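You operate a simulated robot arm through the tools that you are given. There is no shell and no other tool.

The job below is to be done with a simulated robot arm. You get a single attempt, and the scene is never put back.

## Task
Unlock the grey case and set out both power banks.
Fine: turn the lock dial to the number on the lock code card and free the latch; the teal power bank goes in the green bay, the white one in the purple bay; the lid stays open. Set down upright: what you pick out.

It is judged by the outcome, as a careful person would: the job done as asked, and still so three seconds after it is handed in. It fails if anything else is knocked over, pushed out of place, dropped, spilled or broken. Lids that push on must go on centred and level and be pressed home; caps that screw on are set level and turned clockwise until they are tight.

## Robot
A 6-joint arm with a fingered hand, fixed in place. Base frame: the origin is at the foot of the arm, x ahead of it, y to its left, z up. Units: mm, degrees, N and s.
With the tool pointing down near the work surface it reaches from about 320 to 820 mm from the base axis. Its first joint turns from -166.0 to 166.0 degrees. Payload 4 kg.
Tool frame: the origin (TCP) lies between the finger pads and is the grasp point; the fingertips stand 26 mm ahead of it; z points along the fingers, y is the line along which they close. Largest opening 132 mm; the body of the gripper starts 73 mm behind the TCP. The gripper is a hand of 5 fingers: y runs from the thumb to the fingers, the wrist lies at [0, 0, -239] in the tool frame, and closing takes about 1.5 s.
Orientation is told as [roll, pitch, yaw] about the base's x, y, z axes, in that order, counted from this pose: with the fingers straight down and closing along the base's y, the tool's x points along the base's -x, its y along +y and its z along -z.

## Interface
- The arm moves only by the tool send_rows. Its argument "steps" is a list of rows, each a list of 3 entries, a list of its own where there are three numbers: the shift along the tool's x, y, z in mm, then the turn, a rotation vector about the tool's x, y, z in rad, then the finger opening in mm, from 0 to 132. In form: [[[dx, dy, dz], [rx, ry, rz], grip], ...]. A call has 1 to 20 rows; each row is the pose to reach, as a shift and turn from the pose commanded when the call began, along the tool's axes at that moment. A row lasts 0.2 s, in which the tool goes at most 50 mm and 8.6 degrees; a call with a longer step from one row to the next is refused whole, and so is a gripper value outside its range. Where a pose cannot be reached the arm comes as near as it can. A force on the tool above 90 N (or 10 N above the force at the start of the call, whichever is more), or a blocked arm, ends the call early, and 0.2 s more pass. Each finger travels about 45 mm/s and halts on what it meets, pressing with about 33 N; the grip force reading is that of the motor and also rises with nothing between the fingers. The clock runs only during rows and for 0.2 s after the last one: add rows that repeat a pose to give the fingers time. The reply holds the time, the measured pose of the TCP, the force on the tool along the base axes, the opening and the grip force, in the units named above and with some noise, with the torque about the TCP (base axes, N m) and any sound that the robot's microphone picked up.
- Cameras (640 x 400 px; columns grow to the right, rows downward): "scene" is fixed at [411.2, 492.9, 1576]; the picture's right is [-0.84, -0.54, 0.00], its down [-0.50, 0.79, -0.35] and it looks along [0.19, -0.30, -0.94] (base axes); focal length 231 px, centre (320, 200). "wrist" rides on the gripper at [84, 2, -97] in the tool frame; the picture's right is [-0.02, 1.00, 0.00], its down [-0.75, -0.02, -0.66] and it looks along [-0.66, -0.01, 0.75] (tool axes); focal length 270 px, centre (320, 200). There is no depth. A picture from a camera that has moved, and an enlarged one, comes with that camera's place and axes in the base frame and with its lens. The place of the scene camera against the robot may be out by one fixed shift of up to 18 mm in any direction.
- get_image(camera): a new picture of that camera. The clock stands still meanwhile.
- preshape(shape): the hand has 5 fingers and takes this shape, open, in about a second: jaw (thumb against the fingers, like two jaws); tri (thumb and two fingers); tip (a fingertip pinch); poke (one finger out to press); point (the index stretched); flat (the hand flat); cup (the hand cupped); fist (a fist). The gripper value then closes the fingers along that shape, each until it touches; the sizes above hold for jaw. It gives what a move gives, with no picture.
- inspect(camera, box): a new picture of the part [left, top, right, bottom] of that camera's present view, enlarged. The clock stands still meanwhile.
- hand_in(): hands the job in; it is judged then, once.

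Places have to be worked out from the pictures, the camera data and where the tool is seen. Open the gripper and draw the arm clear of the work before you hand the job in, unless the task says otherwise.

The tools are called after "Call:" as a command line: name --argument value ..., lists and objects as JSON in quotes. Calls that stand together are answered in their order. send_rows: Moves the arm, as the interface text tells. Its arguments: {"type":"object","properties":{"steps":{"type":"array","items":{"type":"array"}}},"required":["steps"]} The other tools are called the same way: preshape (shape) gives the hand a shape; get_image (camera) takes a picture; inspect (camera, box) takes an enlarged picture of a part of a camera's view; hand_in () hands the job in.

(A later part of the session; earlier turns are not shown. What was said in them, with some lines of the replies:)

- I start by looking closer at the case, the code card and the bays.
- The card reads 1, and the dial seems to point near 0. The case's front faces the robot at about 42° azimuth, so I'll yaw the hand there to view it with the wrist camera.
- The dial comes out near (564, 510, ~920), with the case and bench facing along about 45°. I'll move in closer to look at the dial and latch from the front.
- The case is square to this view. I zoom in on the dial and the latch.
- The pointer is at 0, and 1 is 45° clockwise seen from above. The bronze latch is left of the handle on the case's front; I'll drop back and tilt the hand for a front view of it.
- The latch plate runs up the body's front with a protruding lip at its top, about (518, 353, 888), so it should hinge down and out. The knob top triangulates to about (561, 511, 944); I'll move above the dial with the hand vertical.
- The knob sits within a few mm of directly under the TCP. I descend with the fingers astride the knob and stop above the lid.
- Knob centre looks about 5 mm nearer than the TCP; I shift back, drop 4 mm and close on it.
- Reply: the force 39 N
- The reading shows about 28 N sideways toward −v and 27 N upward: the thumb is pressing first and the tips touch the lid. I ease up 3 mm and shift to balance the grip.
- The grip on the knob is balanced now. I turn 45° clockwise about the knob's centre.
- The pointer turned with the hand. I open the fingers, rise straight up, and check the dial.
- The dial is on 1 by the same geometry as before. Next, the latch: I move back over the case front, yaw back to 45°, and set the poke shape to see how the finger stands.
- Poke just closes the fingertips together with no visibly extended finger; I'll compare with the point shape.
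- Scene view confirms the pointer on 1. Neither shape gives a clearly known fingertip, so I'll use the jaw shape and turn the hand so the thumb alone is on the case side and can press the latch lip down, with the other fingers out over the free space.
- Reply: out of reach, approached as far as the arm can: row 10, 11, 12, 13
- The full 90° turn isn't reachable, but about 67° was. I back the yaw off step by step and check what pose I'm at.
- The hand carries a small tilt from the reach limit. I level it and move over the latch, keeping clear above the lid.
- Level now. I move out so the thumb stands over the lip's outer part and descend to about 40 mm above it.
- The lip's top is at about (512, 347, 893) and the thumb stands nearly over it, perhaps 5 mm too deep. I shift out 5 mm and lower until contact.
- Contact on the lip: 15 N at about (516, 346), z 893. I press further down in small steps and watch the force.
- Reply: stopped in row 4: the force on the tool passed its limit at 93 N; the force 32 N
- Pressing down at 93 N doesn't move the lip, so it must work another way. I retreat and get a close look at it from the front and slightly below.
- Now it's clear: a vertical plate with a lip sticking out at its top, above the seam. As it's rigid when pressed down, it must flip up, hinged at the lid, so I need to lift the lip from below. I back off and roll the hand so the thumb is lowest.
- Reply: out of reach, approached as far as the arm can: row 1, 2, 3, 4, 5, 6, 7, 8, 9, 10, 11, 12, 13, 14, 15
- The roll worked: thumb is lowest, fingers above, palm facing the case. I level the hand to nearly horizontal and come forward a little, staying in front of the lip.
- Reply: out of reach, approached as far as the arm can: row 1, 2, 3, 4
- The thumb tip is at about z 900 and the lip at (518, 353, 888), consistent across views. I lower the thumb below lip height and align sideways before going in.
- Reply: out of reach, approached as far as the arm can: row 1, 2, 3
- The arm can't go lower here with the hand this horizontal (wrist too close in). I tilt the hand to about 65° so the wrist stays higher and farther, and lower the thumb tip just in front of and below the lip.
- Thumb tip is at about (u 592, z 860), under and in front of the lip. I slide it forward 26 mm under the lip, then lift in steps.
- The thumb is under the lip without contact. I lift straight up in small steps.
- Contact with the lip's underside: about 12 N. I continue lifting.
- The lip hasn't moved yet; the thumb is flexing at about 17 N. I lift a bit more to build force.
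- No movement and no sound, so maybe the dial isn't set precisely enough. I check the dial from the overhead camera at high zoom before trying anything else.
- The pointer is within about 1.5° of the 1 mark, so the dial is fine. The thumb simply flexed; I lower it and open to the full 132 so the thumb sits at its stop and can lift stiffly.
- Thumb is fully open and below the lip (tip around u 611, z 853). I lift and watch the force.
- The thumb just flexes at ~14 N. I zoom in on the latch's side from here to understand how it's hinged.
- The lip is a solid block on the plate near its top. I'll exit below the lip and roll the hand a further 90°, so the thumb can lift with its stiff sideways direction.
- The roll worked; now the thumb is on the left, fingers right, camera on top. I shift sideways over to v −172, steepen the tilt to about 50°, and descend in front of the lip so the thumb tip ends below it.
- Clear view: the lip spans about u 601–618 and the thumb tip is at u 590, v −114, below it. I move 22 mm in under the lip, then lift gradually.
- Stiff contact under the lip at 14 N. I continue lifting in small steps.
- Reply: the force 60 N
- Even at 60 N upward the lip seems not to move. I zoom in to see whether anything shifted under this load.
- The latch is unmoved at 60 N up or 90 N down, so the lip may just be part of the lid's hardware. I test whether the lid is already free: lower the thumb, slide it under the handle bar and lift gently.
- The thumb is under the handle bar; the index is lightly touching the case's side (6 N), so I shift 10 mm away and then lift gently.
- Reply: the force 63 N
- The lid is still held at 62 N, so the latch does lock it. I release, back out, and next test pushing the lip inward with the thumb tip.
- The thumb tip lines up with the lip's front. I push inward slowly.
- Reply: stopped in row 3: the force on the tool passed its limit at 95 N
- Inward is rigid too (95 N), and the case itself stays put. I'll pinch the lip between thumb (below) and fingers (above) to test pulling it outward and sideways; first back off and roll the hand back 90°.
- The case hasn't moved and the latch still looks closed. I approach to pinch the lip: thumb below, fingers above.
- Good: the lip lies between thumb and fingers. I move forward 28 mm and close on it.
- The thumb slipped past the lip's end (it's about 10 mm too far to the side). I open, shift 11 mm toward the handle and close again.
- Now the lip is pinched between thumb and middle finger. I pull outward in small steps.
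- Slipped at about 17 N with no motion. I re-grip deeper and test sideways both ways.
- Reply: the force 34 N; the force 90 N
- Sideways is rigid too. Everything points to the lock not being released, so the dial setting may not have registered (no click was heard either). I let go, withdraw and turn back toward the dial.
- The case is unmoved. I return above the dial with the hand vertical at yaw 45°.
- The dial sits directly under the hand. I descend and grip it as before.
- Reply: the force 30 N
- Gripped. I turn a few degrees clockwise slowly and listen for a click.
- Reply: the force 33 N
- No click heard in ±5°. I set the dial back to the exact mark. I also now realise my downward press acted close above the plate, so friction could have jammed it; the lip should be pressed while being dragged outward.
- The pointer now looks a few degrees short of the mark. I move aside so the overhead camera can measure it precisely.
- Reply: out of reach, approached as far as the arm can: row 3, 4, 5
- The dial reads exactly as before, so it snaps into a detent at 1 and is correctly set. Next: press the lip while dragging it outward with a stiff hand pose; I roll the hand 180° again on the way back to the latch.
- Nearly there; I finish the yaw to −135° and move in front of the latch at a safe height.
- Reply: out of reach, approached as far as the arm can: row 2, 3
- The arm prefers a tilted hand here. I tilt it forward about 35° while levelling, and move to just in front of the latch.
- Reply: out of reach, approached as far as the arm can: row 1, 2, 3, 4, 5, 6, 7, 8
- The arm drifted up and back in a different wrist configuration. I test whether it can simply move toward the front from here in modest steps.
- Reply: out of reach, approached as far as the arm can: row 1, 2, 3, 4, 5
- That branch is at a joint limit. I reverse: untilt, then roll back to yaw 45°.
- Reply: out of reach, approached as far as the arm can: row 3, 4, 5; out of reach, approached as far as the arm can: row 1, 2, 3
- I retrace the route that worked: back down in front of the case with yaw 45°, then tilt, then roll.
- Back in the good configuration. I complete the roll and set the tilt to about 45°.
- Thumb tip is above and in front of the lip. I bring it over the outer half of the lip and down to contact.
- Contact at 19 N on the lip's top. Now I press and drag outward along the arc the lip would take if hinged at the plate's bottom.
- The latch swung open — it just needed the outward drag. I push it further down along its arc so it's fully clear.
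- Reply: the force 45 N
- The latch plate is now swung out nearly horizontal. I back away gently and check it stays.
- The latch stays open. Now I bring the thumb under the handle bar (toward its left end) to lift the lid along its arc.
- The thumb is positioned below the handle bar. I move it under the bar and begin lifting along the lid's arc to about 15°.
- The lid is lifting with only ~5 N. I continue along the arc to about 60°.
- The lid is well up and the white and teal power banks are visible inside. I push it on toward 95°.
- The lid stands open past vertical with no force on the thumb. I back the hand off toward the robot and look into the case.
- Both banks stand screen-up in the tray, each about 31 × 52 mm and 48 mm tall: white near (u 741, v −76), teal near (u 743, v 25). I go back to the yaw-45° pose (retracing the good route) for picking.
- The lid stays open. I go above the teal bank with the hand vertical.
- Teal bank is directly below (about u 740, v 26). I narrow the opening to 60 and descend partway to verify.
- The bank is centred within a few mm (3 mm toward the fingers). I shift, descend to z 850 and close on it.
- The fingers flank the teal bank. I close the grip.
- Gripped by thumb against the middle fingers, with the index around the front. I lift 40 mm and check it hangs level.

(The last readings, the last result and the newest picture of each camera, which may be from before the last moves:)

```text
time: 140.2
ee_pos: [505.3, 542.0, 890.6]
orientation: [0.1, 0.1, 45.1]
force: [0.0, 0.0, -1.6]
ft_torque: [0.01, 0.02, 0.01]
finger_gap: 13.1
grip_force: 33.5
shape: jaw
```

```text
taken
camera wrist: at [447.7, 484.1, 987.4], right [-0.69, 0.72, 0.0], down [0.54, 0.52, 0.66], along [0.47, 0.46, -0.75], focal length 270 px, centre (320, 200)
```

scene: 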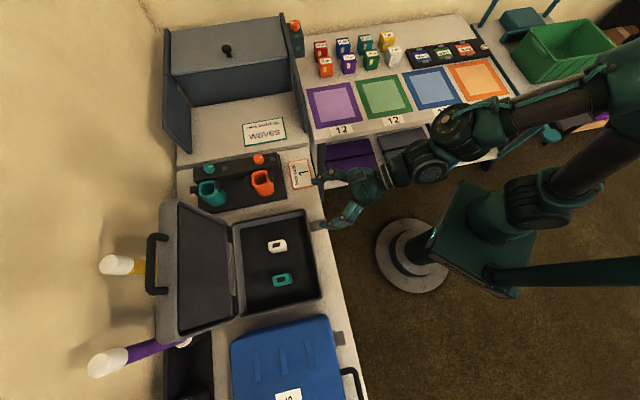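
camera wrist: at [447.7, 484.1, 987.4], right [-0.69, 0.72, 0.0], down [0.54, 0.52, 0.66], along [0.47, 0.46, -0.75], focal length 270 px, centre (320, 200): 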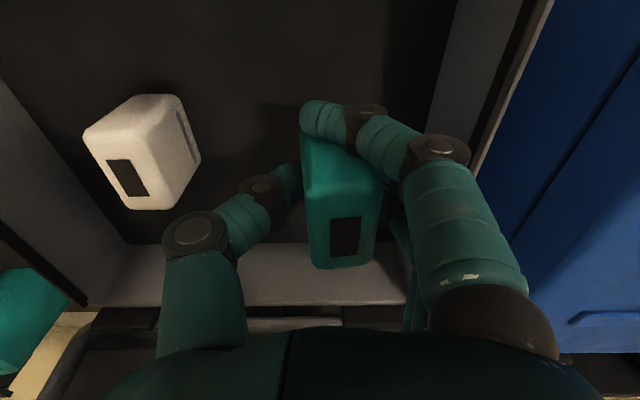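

It lifts fine, but the index curls around the front. I set it back down and regrip 9 mm deeper for a squarer hold.

Call:
send_rows --steps '[[[0, 0, 14], [0, 0, 0], 13], [[0, 0, 28], [0, 0, 0], 13], [[0, 0, 38], [0, 0, 0], 13], [[0, 0, 41], [0, 0, 0], 13], [[0, 0, 41], [0, 0, 0], 30], [[0, 0, 41], [0, 0, 0], 50], [[0, 0, 41], [0, 0, 0], 66], [[0, 0, 41], [0, 0, 0], 66], [[-9, 0, 41], [0, 0, 0], 66], [[-9, 0, 41], [0, 0, 0], 66]]'

Call:
get_image --camera "wrist"

```text
time: 142.4
ee_pos: [514.6, 548.2, 852.0]
orientation: [0.0, 0.1, 45.1]
force: [-0.9, 0.7, -0.4]
ft_torque: [-0.04, 0.03, 0.01]
finger_gap: 65.0
grip_force: 0.0
shape: jaw
```

```text
taken
camera wrist: at [454.6, 490.6, 947.5], right [-0.69, 0.72, 0.0], down [0.54, 0.52, 0.66], along [0.47, 0.46, -0.75], focal length 270 px, centre (320, 200)
```

wrist: 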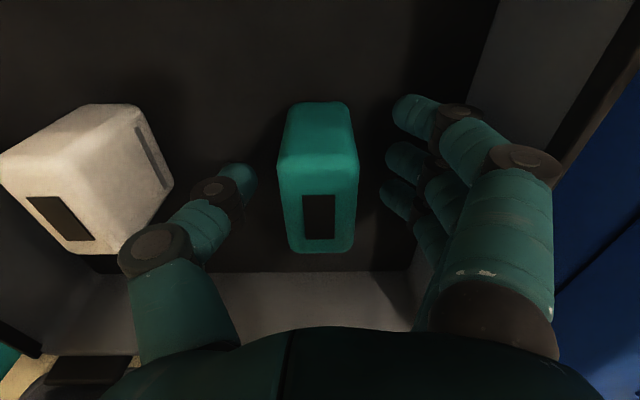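

Centred now so the outer fingers cage both ends evenly. I close here and lift.

Call:
send_rows --steps '[[[0, 0, 0], [0, 0, 0], 45], [[0, 0, 0], [0, 0, 0], 30], [[0, 0, 0], [0, 0, 0], 22], [[0, 0, 0], [0, 0, 0], 18], [[0, 0, 0], [0, 0, 0], 18], [[0, 0, 0], [0, 0, 0], 18], [[0, 0, 0], [0, 0, 0], 18]]'

Call:
send_rows --steps '[[[0, 0, -8], [0, 0, 0], 18], [[0, 0, -18], [0, 0, 0], 18], [[0, 0, -30], [0, 0, 0], 18], [[0, 0, -42], [0, 0, 0], 18], [[0, 0, -42], [0, 0, 0], 18]]'

Call:
get_image --camera "wrist"

```text
time: 144.0
ee_pos: [512.5, 548.2, 852.3]
orientation: [-0.1, 0.0, 45.1]
force: [0.0, -1.0, -0.3]
ft_torque: [0.06, -0.01, -0.05]
finger_gap: 18.9
grip_force: 33.1
shape: jaw
```

```text
time: 145.2
ee_pos: [513.6, 549.0, 894.7]
orientation: [0.0, 0.1, 45.2]
force: [0.8, -0.5, -2.2]
ft_torque: [0.01, 0.01, -0.01]
finger_gap: 18.4
grip_force: 32.9
shape: jaw
```

```text
taken
camera wrist: at [454.5, 490.7, 989.1], right [-0.69, 0.72, 0.0], down [0.54, 0.52, 0.66], along [0.47, 0.46, -0.75], focal length 270 px, centre (320, 200)
```

wrist: 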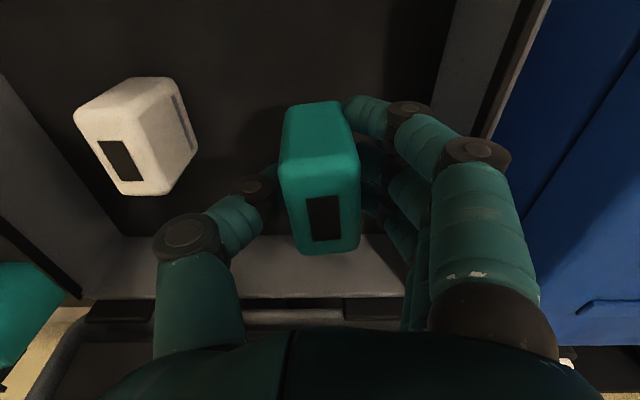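

Good square grip now. I raise the teal bank well clear, then carry it across toward the green bay in stages, rotating the hand to face that bench.

Call:
send_rows --steps '[[[0, 0, -40], [0, 0, 0], 18], [[0, 0, -80], [0, 0, 0], 18], [[0, 0, -120], [0, 0, 0], 18], [[0, 0, -160], [0, 0, 0], 18], [[10, 0, -200], [0, 0, 0], 18], [[20, 0, -240], [0, 0, 0], 18], [[30, 0, -255], [0, 0, 0], 18], [[30, 0, -255], [0, 0, 0], 18]]'

Call:
get_image --camera "scene"

Call:
get_image --camera "wrist"

```text
time: 147.0
ee_pos: [491.5, 525.4, 1149.4]
orientation: [0.0, 0.0, 45.1]
force: [-0.2, 0.4, -1.1]
ft_torque: [0.0, 0.0, -0.01]
finger_gap: 18.6
grip_force: 32.7
shape: jaw
```

```text
taken
```

scene: 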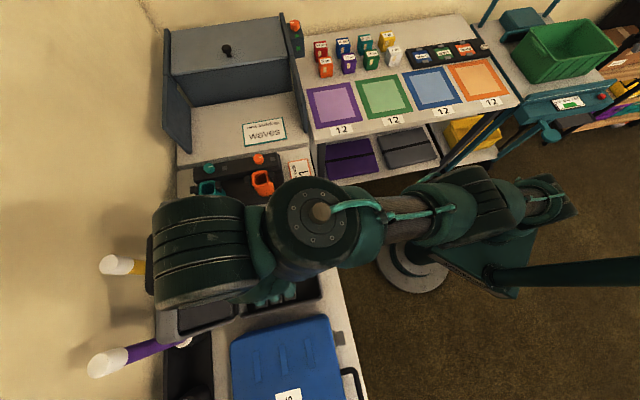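

```text
taken
camera wrist: at [433.4, 468.7, 1244.8], right [-0.69, 0.72, 0.0], down [0.54, 0.52, 0.66], along [0.47, 0.46, -0.75], focal length 270 px, centre (320, 200)
```

wrist: 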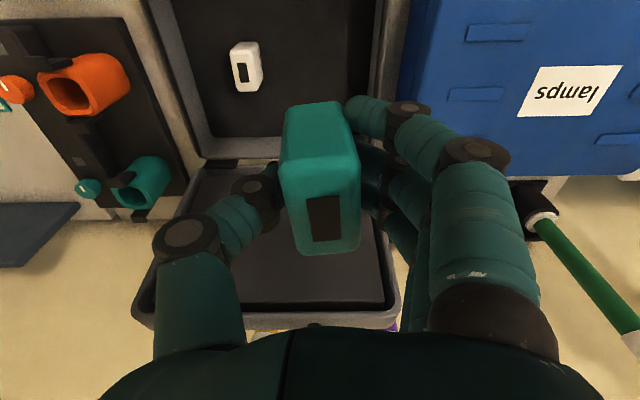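

The lid stays open and the bank is held well. I carry it halfway across at z 1150.

Call:
send_rows --steps '[[[25.9, -32.5, 0], [0, 0, 0.0785], 18], [[51.8, -65, 0], [0, 0, 0.157], 18], [[77.8, -97.5, 0], [0, 0, 0.2355], 18], [[103.7, -130, 0], [0, 0, 0.314], 18], [[129.6, -162.5, 0], [0, 0, 0.3925], 18], [[155.5, -195, 0], [0, 0, 0.471], 18], [[181.4, -227.4, 0], [0, 0, 0.5495], 18], [[207.4, -260, 0], [0, 0, 0.628], 18], [[233.3, -292.4, 0], [0, 0, 0.7065], 18], [[259.2, -324.9, 0], [0, 0, 0.785], 18], [[259.2, -324.9, 0], [0, 0, 0.785], 18]]'

```text
time: 149.4
ee_pos: [540.5, 114.8, 1148.6]
orientation: [0.0, 0.0, 0.0]
force: [-0.3, 0.2, -2.0]
ft_torque: [0.0, -0.01, 0.0]
finger_gap: 18.7
grip_force: 32.6
shape: jaw
```

Call:
send_rows --steps '[[[0, -37, 5], [0, 0, 0.0785], 18], [[0, -74, 10], [0, 0, 0.157], 18], [[0, -110, 15], [0, 0, 0.2355], 18], [[1, -147, 20], [0, 0, 0.314], 18], [[1, -184, 25], [0, 0, 0.3925], 18], [[1, -221, 30], [0, 0, 0.471], 18], [[1, -258, 35], [0, 0, 0.5495], 18], [[2, -295, 40], [0, 0, 0.628], 18], [[2, -331, 45], [0, 0, 0.7065], 18], [[2, -368, 49], [0, 0, 0.785], 18], [[2, -368, 49], [0, 0, 0.785], 18]]'

Call:
get_image --camera "wrist"

Call:
get_image --camera "scene"

```text
time: 151.8
ee_pos: [538.0, -255.4, 1097.6]
orientation: [0.0, -0.1, -44.9]
force: [-0.4, -1.3, -1.3]
ft_torque: [0.01, -0.03, 0.0]
finger_gap: 18.5
grip_force: 32.7
shape: jaw
```

```text
taken
camera wrist: at [482.0, -193.8, 1193.4], right [0.72, 0.69, 0.0], down [0.52, -0.54, 0.66], along [0.46, -0.47, -0.75], focal length 270 px, centre (320, 200)
```

wrist: 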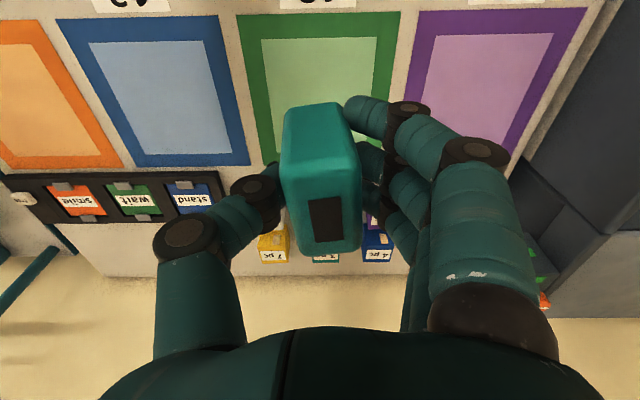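

```text
taken
```

scene: 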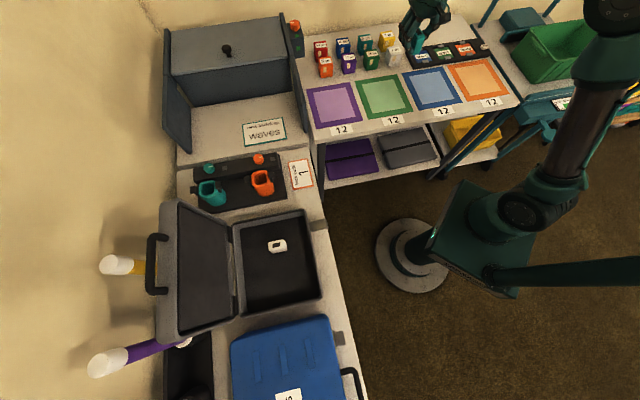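

Green bay centre works out at about (590, −301) with the bench top near z 782. I move over it and descend to z 860.

Call:
send_rows --steps '[[[-25, 1, 20], [0, 0, 0], 18], [[-50, 2, 50], [0, 0, 0], 18], [[-75, 3, 85], [0, 0, 0], 18], [[-75, 3, 125], [0, 0, 0], 18], [[-75, 3, 165], [0, 0, 0], 18], [[-75, 3, 205], [0, 0, 0], 18], [[-75, 3, 237], [0, 0, 0], 18], [[-75, 3, 237], [0, 0, 0], 18]]'

Call:
get_image --camera "wrist"

Call:
inspect --camera "scene" --box '[290, 20, 470, 150]'

```text
time: 153.6
ee_pos: [594.5, -305.2, 860.8]
orientation: [0.0, 0.0, -45.0]
force: [-1.0, 0.5, -1.6]
ft_torque: [-0.03, -0.03, 0.05]
finger_gap: 18.5
grip_force: 32.7
shape: jaw
```

```text
taken
camera wrist: at [537.4, -243.5, 956.9], right [0.72, 0.69, 0.0], down [0.52, -0.54, 0.66], along [0.46, -0.47, -0.75], focal length 270 px, centre (320, 200)
```

wrist: 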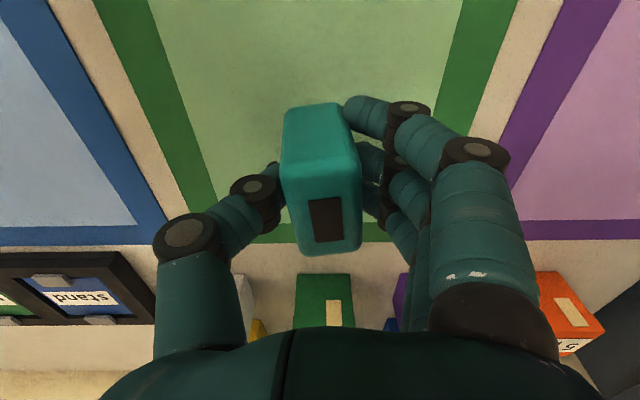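

```text
3.08 times, centred on (380, 85) of scene
camera zoom: at [411.2, 492.9, 1576.0], right [-0.84, -0.54, 0.0], down [-0.5, 0.79, -0.35], along [0.19, -0.3, -0.94], focal length 710 px, centre (135, 554)
```

zoom: 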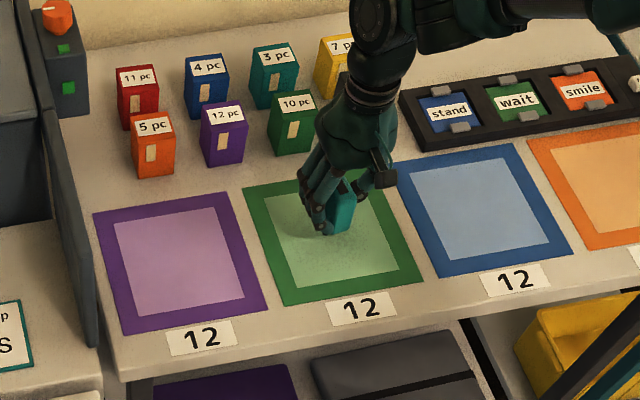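

The bank is over the middle of the green bay. I lower slowly to touch down.

Call:
send_rows --steps '[[[0, 0, 12], [0, 0, 0], 18], [[0, 0, 24], [0, 0, 0], 18], [[0, 0, 31], [0, 0, 0], 18], [[0, 0, 35], [0, 0, 0], 18], [[0, 0, 38], [0, 0, 0], 18], [[0, 0, 38], [0, 0, 0], 18]]'

```text
time: 155.0
ee_pos: [594.6, -305.5, 828.4]
orientation: [0.0, -0.6, -45.0]
force: [-4.5, -8.2, 60.0]
ft_torque: [0.16, 0.15, -0.2]
finger_gap: 24.0
grip_force: 33.3
shape: jaw
```

Touchdown at TCP z ≈ 828 (60 N, a bit firm). I ease up 5 mm, then open the fingers.

Call:
send_rows --steps '[[[0, 0, -3], [0, 0, 0], 18], [[0, 0, -5], [0, 0, 0], 18], [[0, 0, -5], [0, 0, 0], 18]]'

Call:
get_image --camera "wrist"

```text
time: 155.8
ee_pos: [593.5, -303.2, 828.0]
orientation: [0.1, 0.1, -44.7]
force: [4.2, -6.3, 28.9]
ft_torque: [0.09, -0.13, -0.04]
finger_gap: 23.1
grip_force: 33.1
shape: jaw
```

```text
taken
camera wrist: at [536.3, -242.0, 924.2], right [0.72, 0.69, 0.0], down [0.52, -0.54, 0.66], along [0.46, -0.47, -0.75], focal length 270 px, centre (320, 200)
```

wrist: 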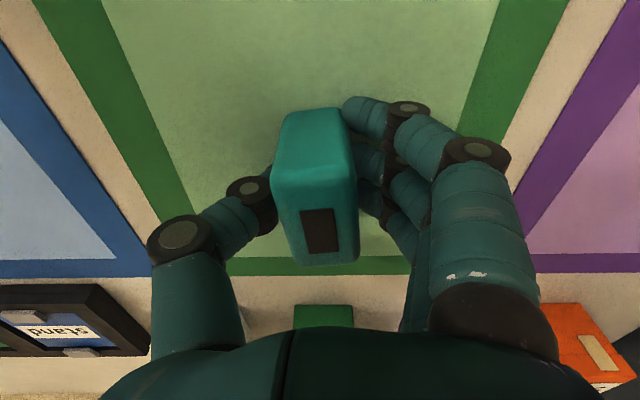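

Call:
send_rows --steps '[[[0, 0, -2], [0, 0, 0], 22], [[0, 0, -2], [0, 0, 0], 30], [[0, 0, -2], [0, 0, 0], 45], [[0, 0, -2], [0, 0, 0], 60], [[0, 0, -2], [0, 0, 0], 70], [[0, 0, -2], [0, 0, 0], 70]]'

Call:
get_image --camera "wrist"

```text
time: 157.2
ee_pos: [593.1, -303.7, 830.9]
orientation: [0.0, 0.1, -44.8]
force: [-0.2, -0.5, -0.9]
ft_torque: [0.04, -0.04, -0.01]
finger_gap: 69.0
grip_force: 0.0
shape: jaw
```

```text
taken
camera wrist: at [536.6, -242.5, 926.0], right [0.72, 0.69, 0.0], down [0.52, -0.54, 0.66], along [0.46, -0.47, -0.75], focal length 270 px, centre (320, 200)
```

wrist: 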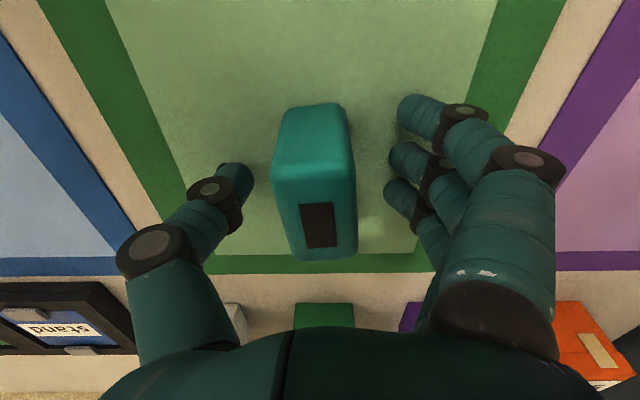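

The teal bank stands free. I raise the hand straight up and check.

Call:
send_rows --steps '[[[0, 0, -10], [0, 0, 0], 70], [[0, 0, -35], [0, 0, 0], 70], [[0, 0, -75], [0, 0, 0], 75], [[0, 0, -120], [0, 0, 0], 80], [[0, 0, -165], [0, 0, 0], 80], [[0, 0, -210], [0, 0, 0], 80], [[40, 0, -250], [0, 0, 0], 80], [[75, 0, -270], [0, 0, 0], 80], [[75, 0, -270], [0, 0, 0], 80]]'

Call:
get_image --camera "wrist"

Call:
inspect --camera "scene" --box '[290, 20, 470, 150]'

```text
refused: row 7 steps farther than a row can; nothing moved
```

```text
taken
camera wrist: at [536.6, -242.5, 926.0], right [0.72, 0.69, 0.0], down [0.52, -0.54, 0.66], along [0.46, -0.47, -0.75], focal length 270 px, centre (320, 200)
```

wrist: 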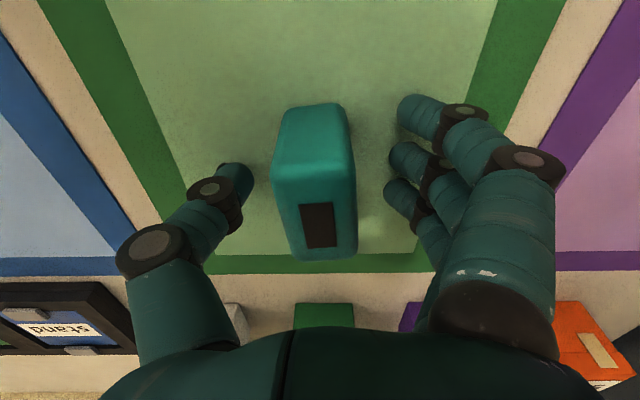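

```text
3.08 times, centred on (380, 85) of scene
camera zoom: at [411.2, 492.9, 1576.0], right [-0.84, -0.54, 0.0], down [-0.5, 0.79, -0.35], along [0.19, -0.3, -0.94], focal length 710 px, centre (135, 554)
```

zoom: 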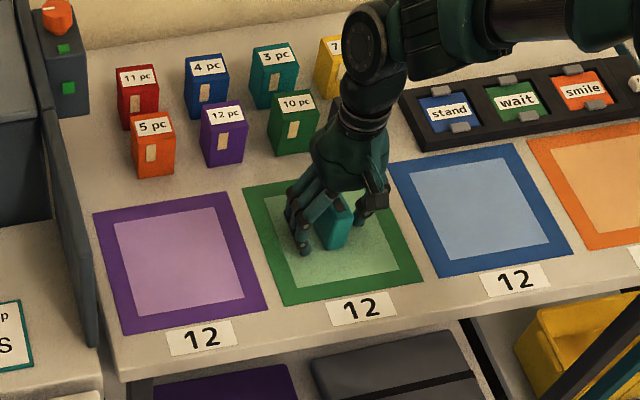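

One row was too long; I resend with smaller steps.

Call:
send_rows --steps '[[[0, 0, -10], [0, 0, 0], 70], [[0, 0, -35], [0, 0, 0], 70], [[0, 0, -75], [0, 0, 0], 75], [[0, 0, -120], [0, 0, 0], 80], [[0, 0, -165], [0, 0, 0], 80], [[0, 0, -210], [0, 0, 0], 80], [[25, 0, -240], [0, 0, 0], 80], [[50, 0, -265], [0, 0, 0], 80], [[75, 0, -270], [0, 0, 0], 80], [[75, 0, -270], [0, 0, 0], 80]]'

Call:
get_image --camera "wrist"

Call:
inspect --camera "scene" --box '[290, 20, 470, 150]'

```text
time: 159.4
ee_pos: [539.7, -249.8, 1102.5]
orientation: [0.0, 0.0, -44.9]
force: [0.2, 0.9, -0.1]
ft_torque: [-0.02, -0.04, 0.01]
finger_gap: 79.5
grip_force: 0.0
shape: jaw
```

```text
taken
camera wrist: at [482.5, -188.9, 1198.5], right [0.72, 0.69, 0.0], down [0.52, -0.54, 0.66], along [0.46, -0.47, -0.75], focal length 270 px, centre (320, 200)
```

wrist: 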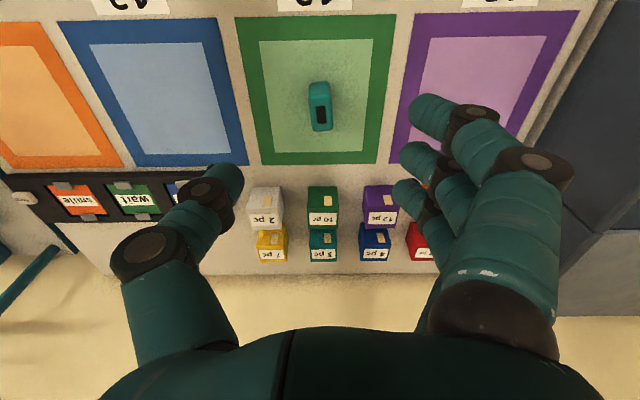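

```text
3.08 times, centred on (380, 85) of scene
camera zoom: at [411.2, 492.9, 1576.0], right [-0.84, -0.54, 0.0], down [-0.5, 0.79, -0.35], along [0.19, -0.3, -0.94], focal length 710 px, centre (135, 554)
```

zoom: 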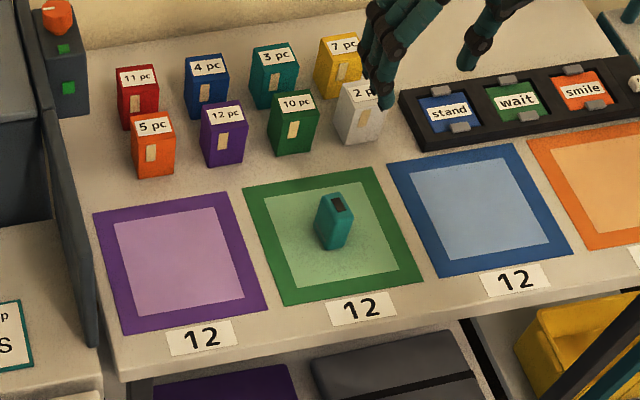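

Teal bank stands upright in the green bay, nothing else disturbed. I head back for the white one.

Call:
send_rows --steps '[[[25.8, 25.8, -5], [0, 0, -0.0785], 80], [[51.5, 51.7, -10], [0, 0, -0.157], 80], [[77.3, 77.5, -14], [0, 0, -0.2355], 80], [[103.1, 103.4, -19], [0, 0, -0.314], 80], [[128.9, 129.2, -24], [0, 0, -0.3925], 80], [[154.6, 155, -28], [0, 0, -0.471], 80], [[180.4, 180.9, -33], [0, 0, -0.5495], 80], [[206.2, 206.7, -38], [0, 0, -0.628], 80], [[231.9, 232.6, -43], [0, 0, -0.7065], 80], [[257.7, 258.4, -47], [0, 0, -0.785], 80], [[257.7, 258.4, -47], [0, 0, -0.785], 80]]'

Call:
send_rows --steps '[[[-3.5, 35.5, 0], [0, 0, -0.0785], 70], [[-7, 71, 0], [0, 0, -0.157], 70], [[-10.5, 106.5, 0], [0, 0, -0.2355], 70], [[-14, 142, 0], [0, 0, -0.314], 70], [[-18, 177.5, 0], [0, 0, -0.3925], 70], [[-22, 213, 0], [0, 0, -0.471], 70], [[-26, 248.5, 10], [0, 0, -0.5495], 70], [[-30, 284, 30], [0, 0, -0.628], 70], [[-34, 320, 55], [0, 0, -0.7065], 70], [[-37, 353, 80], [0, 0, -0.785], 70], [[-37, 353, 100], [0, 0, -0.785], 70], [[-37, 353, 100], [0, 0, -0.785], 70]]'

Call:
get_image --camera "wrist"

```text
time: 161.8
ee_pos: [542.5, 113.7, 1148.7]
orientation: [0.0, 0.0, 0.2]
force: [0.0, 1.1, -0.5]
ft_torque: [0.03, 0.05, 0.0]
finger_gap: 79.3
grip_force: 0.0
shape: jaw
```

```text
time: 164.4
ee_pos: [578.1, 465.9, 1048.6]
orientation: [0.0, 0.0, 45.2]
force: [0.0, 0.0, 0.6]
ft_torque: [-0.01, 0.01, 0.02]
finger_gap: 70.9
grip_force: 0.1
shape: jaw
```

```text
taken
camera wrist: at [518.2, 407.3, 1143.1], right [-0.69, 0.72, 0.0], down [0.54, 0.52, 0.66], along [0.47, 0.46, -0.75], focal length 270 px, centre (320, 200)
```

wrist: 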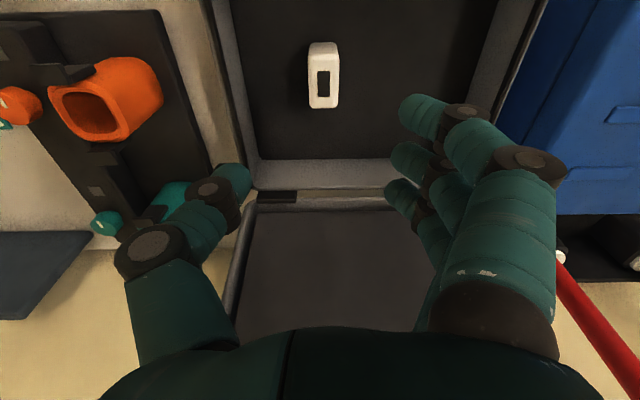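

White bank is in the same relative spot as the teal was. I descend around it the same way (9 mm deeper).

Call:
send_rows --steps '[[[-3, 0, 40], [0, 0, 0], 66], [[-6, 1, 80], [0, 0, 0], 64], [[-9, 1, 120], [0, 0, 0], 64], [[-9, 1, 150], [0, 0, 0], 64], [[-9, 1, 150], [0, 0, 0], 64]]'

Call:
get_image --camera "wrist"

```text
time: 165.6
ee_pos: [581.9, 473.0, 897.0]
orientation: [0.0, 0.0, 45.1]
force: [0.3, -0.2, -0.1]
ft_torque: [0.02, -0.02, -0.03]
finger_gap: 65.1
grip_force: 0.0
shape: jaw
```

```text
taken
camera wrist: at [522.3, 415.1, 991.9], right [-0.69, 0.72, 0.0], down [0.54, 0.52, 0.66], along [0.47, 0.46, -0.75], focal length 270 px, centre (320, 200)
```

wrist: 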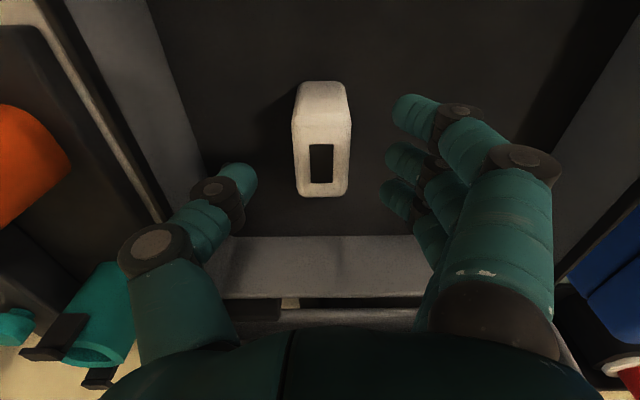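

Well centred. I descend to z 852 and close.

Call:
send_rows --steps '[[[0, 0, 20], [0, 0, 0], 64], [[0, 0, 36], [0, 0, 0], 64], [[0, 0, 45], [0, 0, 0], 64], [[0, 0, 45], [0, 0, 0], 50], [[0, 0, 45], [0, 0, 0], 35], [[0, 0, 45], [0, 0, 0], 25], [[0, 0, 45], [0, 0, 0], 18], [[0, 0, 45], [0, 0, 0], 18], [[0, 0, 45], [0, 0, 0], 18], [[0, 0, 45], [0, 0, 0], 18]]'

Call:
send_rows --steps '[[[0, 0, -8], [0, 0, 0], 18], [[0, 0, -18], [0, 0, 0], 18], [[0, 0, -30], [0, 0, 0], 18], [[0, 0, -42], [0, 0, 0], 18], [[0, 0, -42], [0, 0, 0], 18]]'

Call:
get_image --camera "wrist"

```text
time: 167.8
ee_pos: [582.5, 475.8, 853.0]
orientation: [-0.1, 0.0, 45.2]
force: [0.1, -0.1, -0.4]
ft_torque: [0.03, 0.01, 0.01]
finger_gap: 18.7
grip_force: 32.7
shape: jaw
```

```text
time: 169.0
ee_pos: [583.2, 474.7, 894.0]
orientation: [0.0, 0.0, 45.1]
force: [0.6, -0.6, -1.8]
ft_torque: [0.05, 0.03, -0.01]
finger_gap: 18.9
grip_force: 33.0
shape: jaw
```

```text
taken
camera wrist: at [524.3, 416.6, 990.7], right [-0.69, 0.72, 0.0], down [0.54, 0.52, 0.66], along [0.47, 0.46, -0.75], focal length 270 px, centre (320, 200)
```

wrist: 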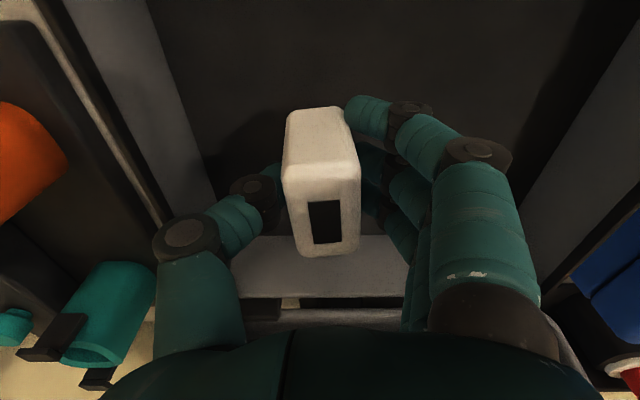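

The white bank is held squarely and lifted. I raise it and carry it across.

Call:
send_rows --steps '[[[0, 0, -40], [0, 0, 0], 18], [[0, 0, -80], [0, 0, 0], 18], [[0, 0, -120], [0, 0, 0], 18], [[0, 0, -160], [0, 0, 0], 18], [[10, 0, -200], [0, 0, 0], 18], [[20, 0, -240], [0, 0, 0], 18], [[30, 0, -255], [0, 0, 0], 18], [[30, 0, -255], [0, 0, 0], 18]]'

Call:
send_rows --steps '[[[25.4, -22.4, 0], [0, 0, 0.0785], 18], [[50.8, -44.8, 0], [0, 0, 0.157], 18], [[76.3, -67.1, 0], [0, 0, 0.2355], 18], [[101.7, -89.5, 0], [0, 0, 0.314], 18], [[127.1, -111.9, 0], [0, 0, 0.3925], 18], [[152.5, -134.3, 0], [0, 0, 0.471], 18], [[177.9, -156.7, 0], [0, 0, 0.5495], 18], [[203.4, -179, 0], [0, 0, 0.628], 18], [[228.8, -201.4, 0], [0, 0, 0.7065], 18], [[254.2, -223.8, 0], [0, 0, 0.785], 18], [[254.2, -223.8, 0], [0, 0, 0.785], 18]]'

```text
time: 170.8
ee_pos: [562.6, 453.0, 1149.6]
orientation: [0.0, 0.0, 45.0]
force: [-0.7, 0.0, -2.0]
ft_torque: [-0.01, 0.03, -0.01]
finger_gap: 18.6
grip_force: 33.4
shape: jaw
```

```text
time: 173.2
ee_pos: [541.6, 113.6, 1150.8]
orientation: [0.0, 0.0, 0.1]
force: [-0.3, -0.9, -2.0]
ft_torque: [-0.02, -0.03, -0.02]
finger_gap: 18.3
grip_force: 32.8
shape: jaw
```

Call:
send_rows --steps '[[[-18, -27.3, 5], [0, 0, 0.098], 18], [[-36, -54.6, 10], [0, 0, 0.196], 18], [[-55, -81.8, 15], [0, 0, 0.294], 18], [[-73, -109, 20], [0, 0, 0.393], 18], [[-91, -136, 25], [0, 0, 0.491], 18], [[-109, -164, 30], [0, 0, 0.589], 18], [[-127, -191, 35], [0, 0, 0.687], 18], [[-145.7, -218.2, 41], [0, 0, 0.785], 18], [[-145.7, -218.2, 41], [0, 0, 0.785], 18]]'

Call:
get_image --camera "wrist"

Call:
get_image --camera "scene"

```text
time: 175.2
ee_pos: [686.4, -102.6, 1110.4]
orientation: [0.0, 0.0, -44.8]
force: [-0.1, 0.2, -1.0]
ft_torque: [0.03, -0.01, -0.02]
finger_gap: 18.5
grip_force: 32.9
shape: jaw
```

```text
taken
camera wrist: at [630.5, -41.0, 1205.5], right [0.72, 0.69, 0.0], down [0.52, -0.54, 0.66], along [0.46, -0.47, -0.75], focal length 270 px, centre (320, 200)
```

wrist: 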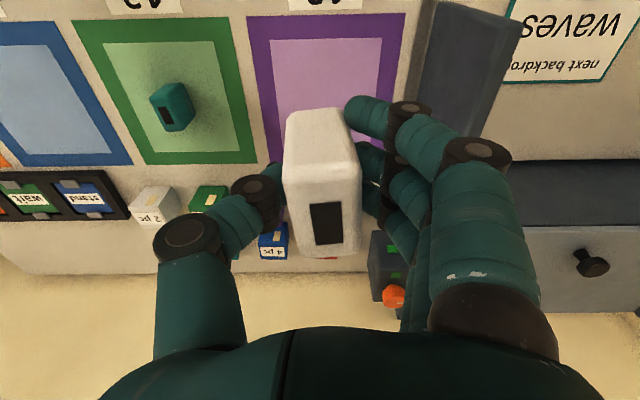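

```text
taken
```

scene: 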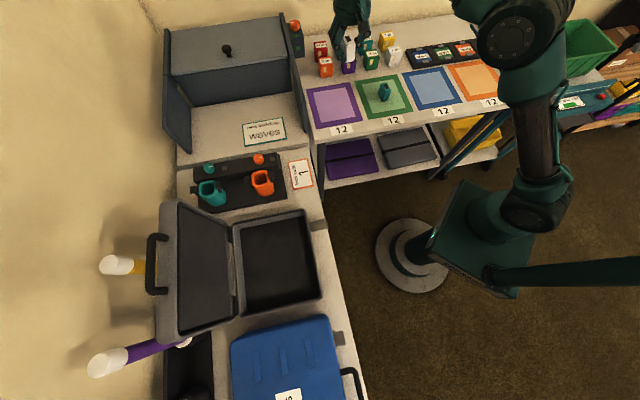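

Purple bay centre is about w 424, n 631; the cabinet's side wall is over 100 mm off. I move over the bay and descend to just above touchdown.

Call:
send_rows --steps '[[[-26, 0, 20], [0, 0, 0], 18], [[-53, 0, 50], [0, 0, 0], 18], [[-79, 0, 85], [0, 0, 0], 18], [[-79, 0, 125], [0, 0, 0], 18], [[-79, 0, 165], [0, 0, 0], 18], [[-79, 0, 205], [0, 0, 0], 18], [[-79, 0, 245], [0, 0, 0], 18], [[-79, 0, 262], [0, 0, 0], 18], [[-79, 0, 262], [0, 0, 0], 18]]'

Call:
get_image --camera "wrist"

```text
time: 177.2
ee_pos: [740.1, -159.2, 847.9]
orientation: [0.0, 0.0, -44.9]
force: [0.9, -0.1, -0.5]
ft_torque: [0.01, 0.0, -0.04]
finger_gap: 18.4
grip_force: 32.8
shape: jaw
```

```text
taken
camera wrist: at [684.3, -98.1, 942.6], right [0.72, 0.69, 0.0], down [0.52, -0.54, 0.66], along [0.46, -0.47, -0.75], focal length 270 px, centre (320, 200)
```

wrist: 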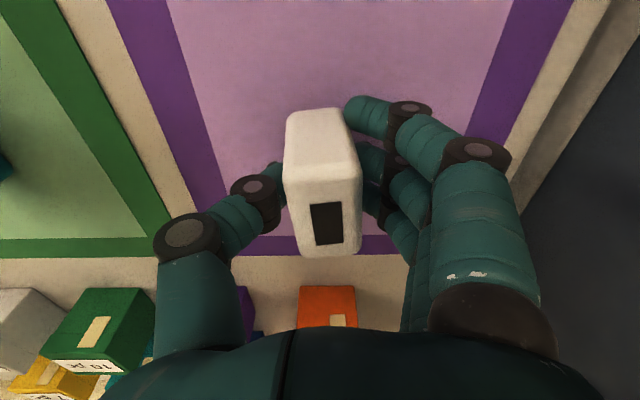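

Over the purple bay. I lower in small steps to feel the touchdown.

Call:
send_rows --steps '[[[0, 0, 4], [0, 0, 0], 18], [[0, 0, 8], [0, 0, 0], 18], [[0, 0, 11], [0, 0, 0], 18], [[0, 0, 11], [0, 0, 0], 18]]'

```text
time: 178.2
ee_pos: [741.6, -159.4, 836.4]
orientation: [0.0, 0.0, -44.9]
force: [-0.4, 0.4, 1.0]
ft_torque: [0.06, -0.05, 0.0]
finger_gap: 18.5
grip_force: 32.5
shape: jaw
```

Call:
send_rows --steps '[[[0, 0, 1.5], [0, 0, 0], 18], [[0, 0, 3], [0, 0, 0], 18], [[0, 0, 3], [0, 0, 0], 18]]'

```text
time: 179.0
ee_pos: [741.9, -160.7, 834.4]
orientation: [0.1, -0.1, -44.8]
force: [-4.6, -1.3, 20.5]
ft_torque: [0.21, 0.0, 0.01]
finger_gap: 19.0
grip_force: 33.0
shape: jaw
```

Touchdown with 20 N at z 834. I release gently by opening the fingers.

Call:
send_rows --steps '[[[0, 0, -1.5], [0, 0, 0], 20], [[0, 0, -1.5], [0, 0, 0], 30], [[0, 0, -1.5], [0, 0, 0], 45], [[0, 0, -1.5], [0, 0, 0], 60], [[0, 0, -1.5], [0, 0, 0], 70], [[0, 0, -1.5], [0, 0, 0], 70]]'

Call:
get_image --camera "wrist"

```text
time: 180.4
ee_pos: [744.0, -159.9, 835.7]
orientation: [0.0, -0.1, -44.9]
force: [-0.9, -0.8, 0.9]
ft_torque: [-0.01, -0.01, -0.03]
finger_gap: 68.9
grip_force: 0.1
shape: jaw
```

```text
taken
camera wrist: at [685.4, -98.0, 930.9], right [0.72, 0.69, 0.0], down [0.52, -0.54, 0.66], along [0.46, -0.47, -0.75], focal length 270 px, centre (320, 200)
```

wrist: 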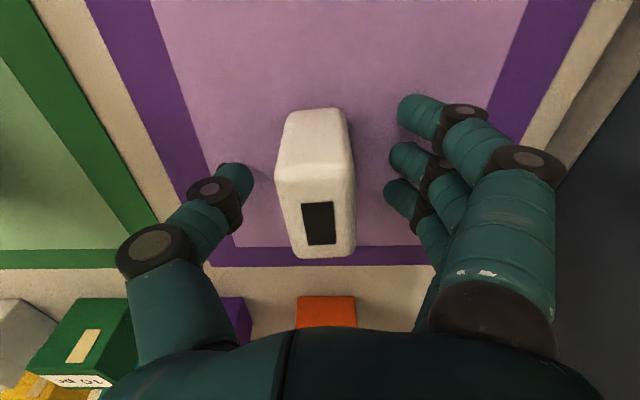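

The white bank stands free and upright. I raise straight up and then draw the arm back.

Call:
send_rows --steps '[[[0, 0, -10], [0, 0, 0], 70], [[0, 0, -35], [0, 0, 0], 70], [[0, 0, -75], [0, 0, 0], 75], [[0, 0, -120], [0, 0, 0], 80], [[0, 0, -165], [0, 0, 0], 80], [[0, 0, -210], [0, 0, 0], 80], [[0, 0, -255], [0, 0, 0], 80], [[35, 0, -280], [0, 0, 0], 80], [[75, 0, -290], [0, 0, 0], 80], [[120, 0, -300], [0, 0, 0], 80], [[120, 0, -300], [0, 0, 0], 80]]'

Call:
get_image --camera "wrist"

Call:
get_image --camera "scene"

Call:
inspect --camera "scene" --box '[290, 20, 470, 150]'

Call:
inspect --camera "scene" --box '[80, 180, 340, 390]'

```text
time: 182.8
ee_pos: [656.6, -74.3, 1135.3]
orientation: [0.0, 0.0, -44.9]
force: [-1.1, 0.6, -0.9]
ft_torque: [-0.02, 0.0, 0.0]
finger_gap: 79.4
grip_force: 0.1
shape: jaw
```

```text
taken
camera wrist: at [598.9, -11.4, 1230.7], right [0.72, 0.69, 0.0], down [0.52, -0.54, 0.66], along [0.46, -0.47, -0.75], focal length 270 px, centre (320, 200)
```

wrist: 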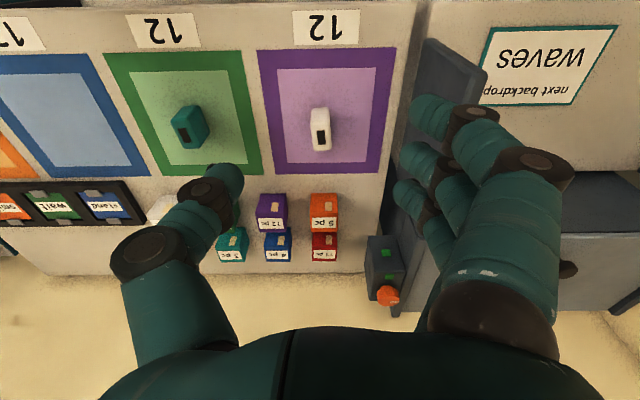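

```text
taken
```

scene: 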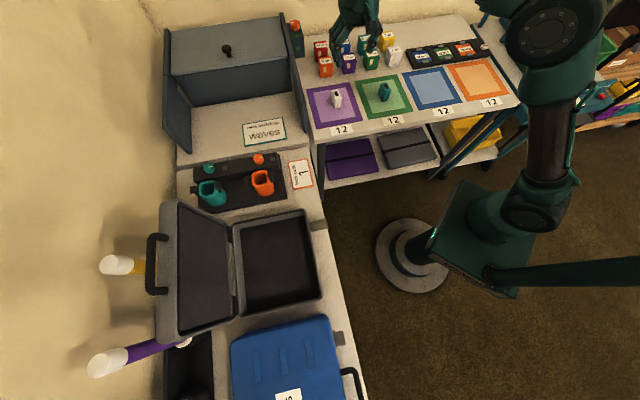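

```text
3.08 times, centred on (380, 85) of scene
camera zoom: at [411.2, 492.9, 1576.0], right [-0.84, -0.54, 0.0], down [-0.5, 0.79, -0.35], along [0.19, -0.3, -0.94], focal length 710 px, centre (135, 554)
```

zoom: 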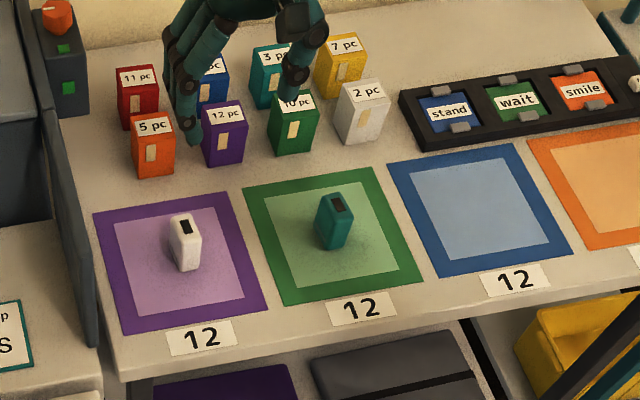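

```text
1.90 times, centred on (210, 285) of scene
camera zoom: at [411.2, 492.9, 1576.0], right [-0.84, -0.54, 0.0], down [-0.5, 0.79, -0.35], along [0.19, -0.3, -0.94], focal length 439 px, centre (530, 38)
```

zoom: 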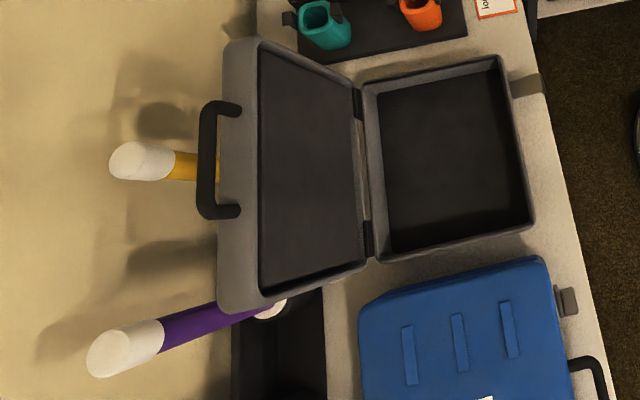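

Both banks stand upright in their bays, the lid is open, and nothing else has moved. I draw the arm back clear of the work with the gripper open.

Call:
send_rows --steps '[[[35, 2, -13], [0, 0, 0.0], 90], [[70, 5, -26], [0, 0, 0], 100], [[105, 8, -39], [0, 0, 0], 110], [[140, 10, -52], [0, 0, 0], 120], [[176, 13, -65], [0, 0, 0], 120], [[176, 13, -65], [0, 0, 0], 120]]'

Call:
get_image --camera "scene"

```text
time: 184.2
ee_pos: [541.8, 59.8, 1201.1]
orientation: [0.1, 0.0, -45.0]
force: [-0.2, 0.4, 0.6]
ft_torque: [0.04, 0.02, -0.03]
finger_gap: 119.6
grip_force: 0.0
shape: jaw
```

```text
taken
```

scene: 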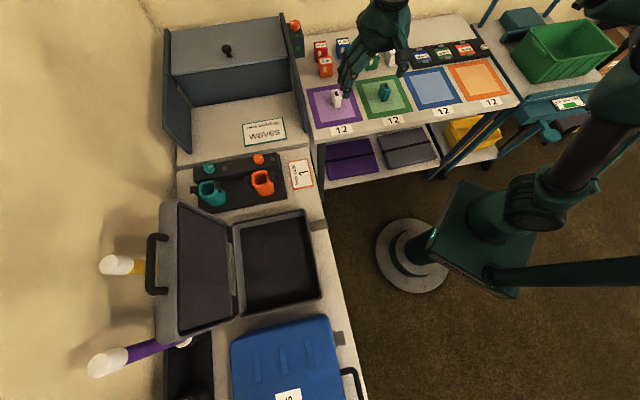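

The case is unlocked with its lid standing open. The teal bank is in the green bay and the white one in the purple bay, both upright, and the arm is clear. I hand in.

Call:
hand_in

```text
The job is handed in.
```

The job is handed in. The grey case is unlocked with its lid standing open past vertical, and both power banks are set out.

- **Lock:** the dial is on 1, matching the lock code card. The latch is swung down clear of the lid.
- **Power banks:** the teal one stands upright in the green bay and the white one upright in the purple bay. In the last pictures neither had tipped.
- **Everything else:** in the overhead pictures, nothing else on either bench had been knocked over or shifted.

Before I found how the latch opens, I pressed, lifted and pulled on it with up to about 95 N. I also lifted the handle with about 60 N. The case didn't shift, and the latch then opened and stayed down.

The teal bank touched down at about 60 N, firmer than I intended. I saw no damage.
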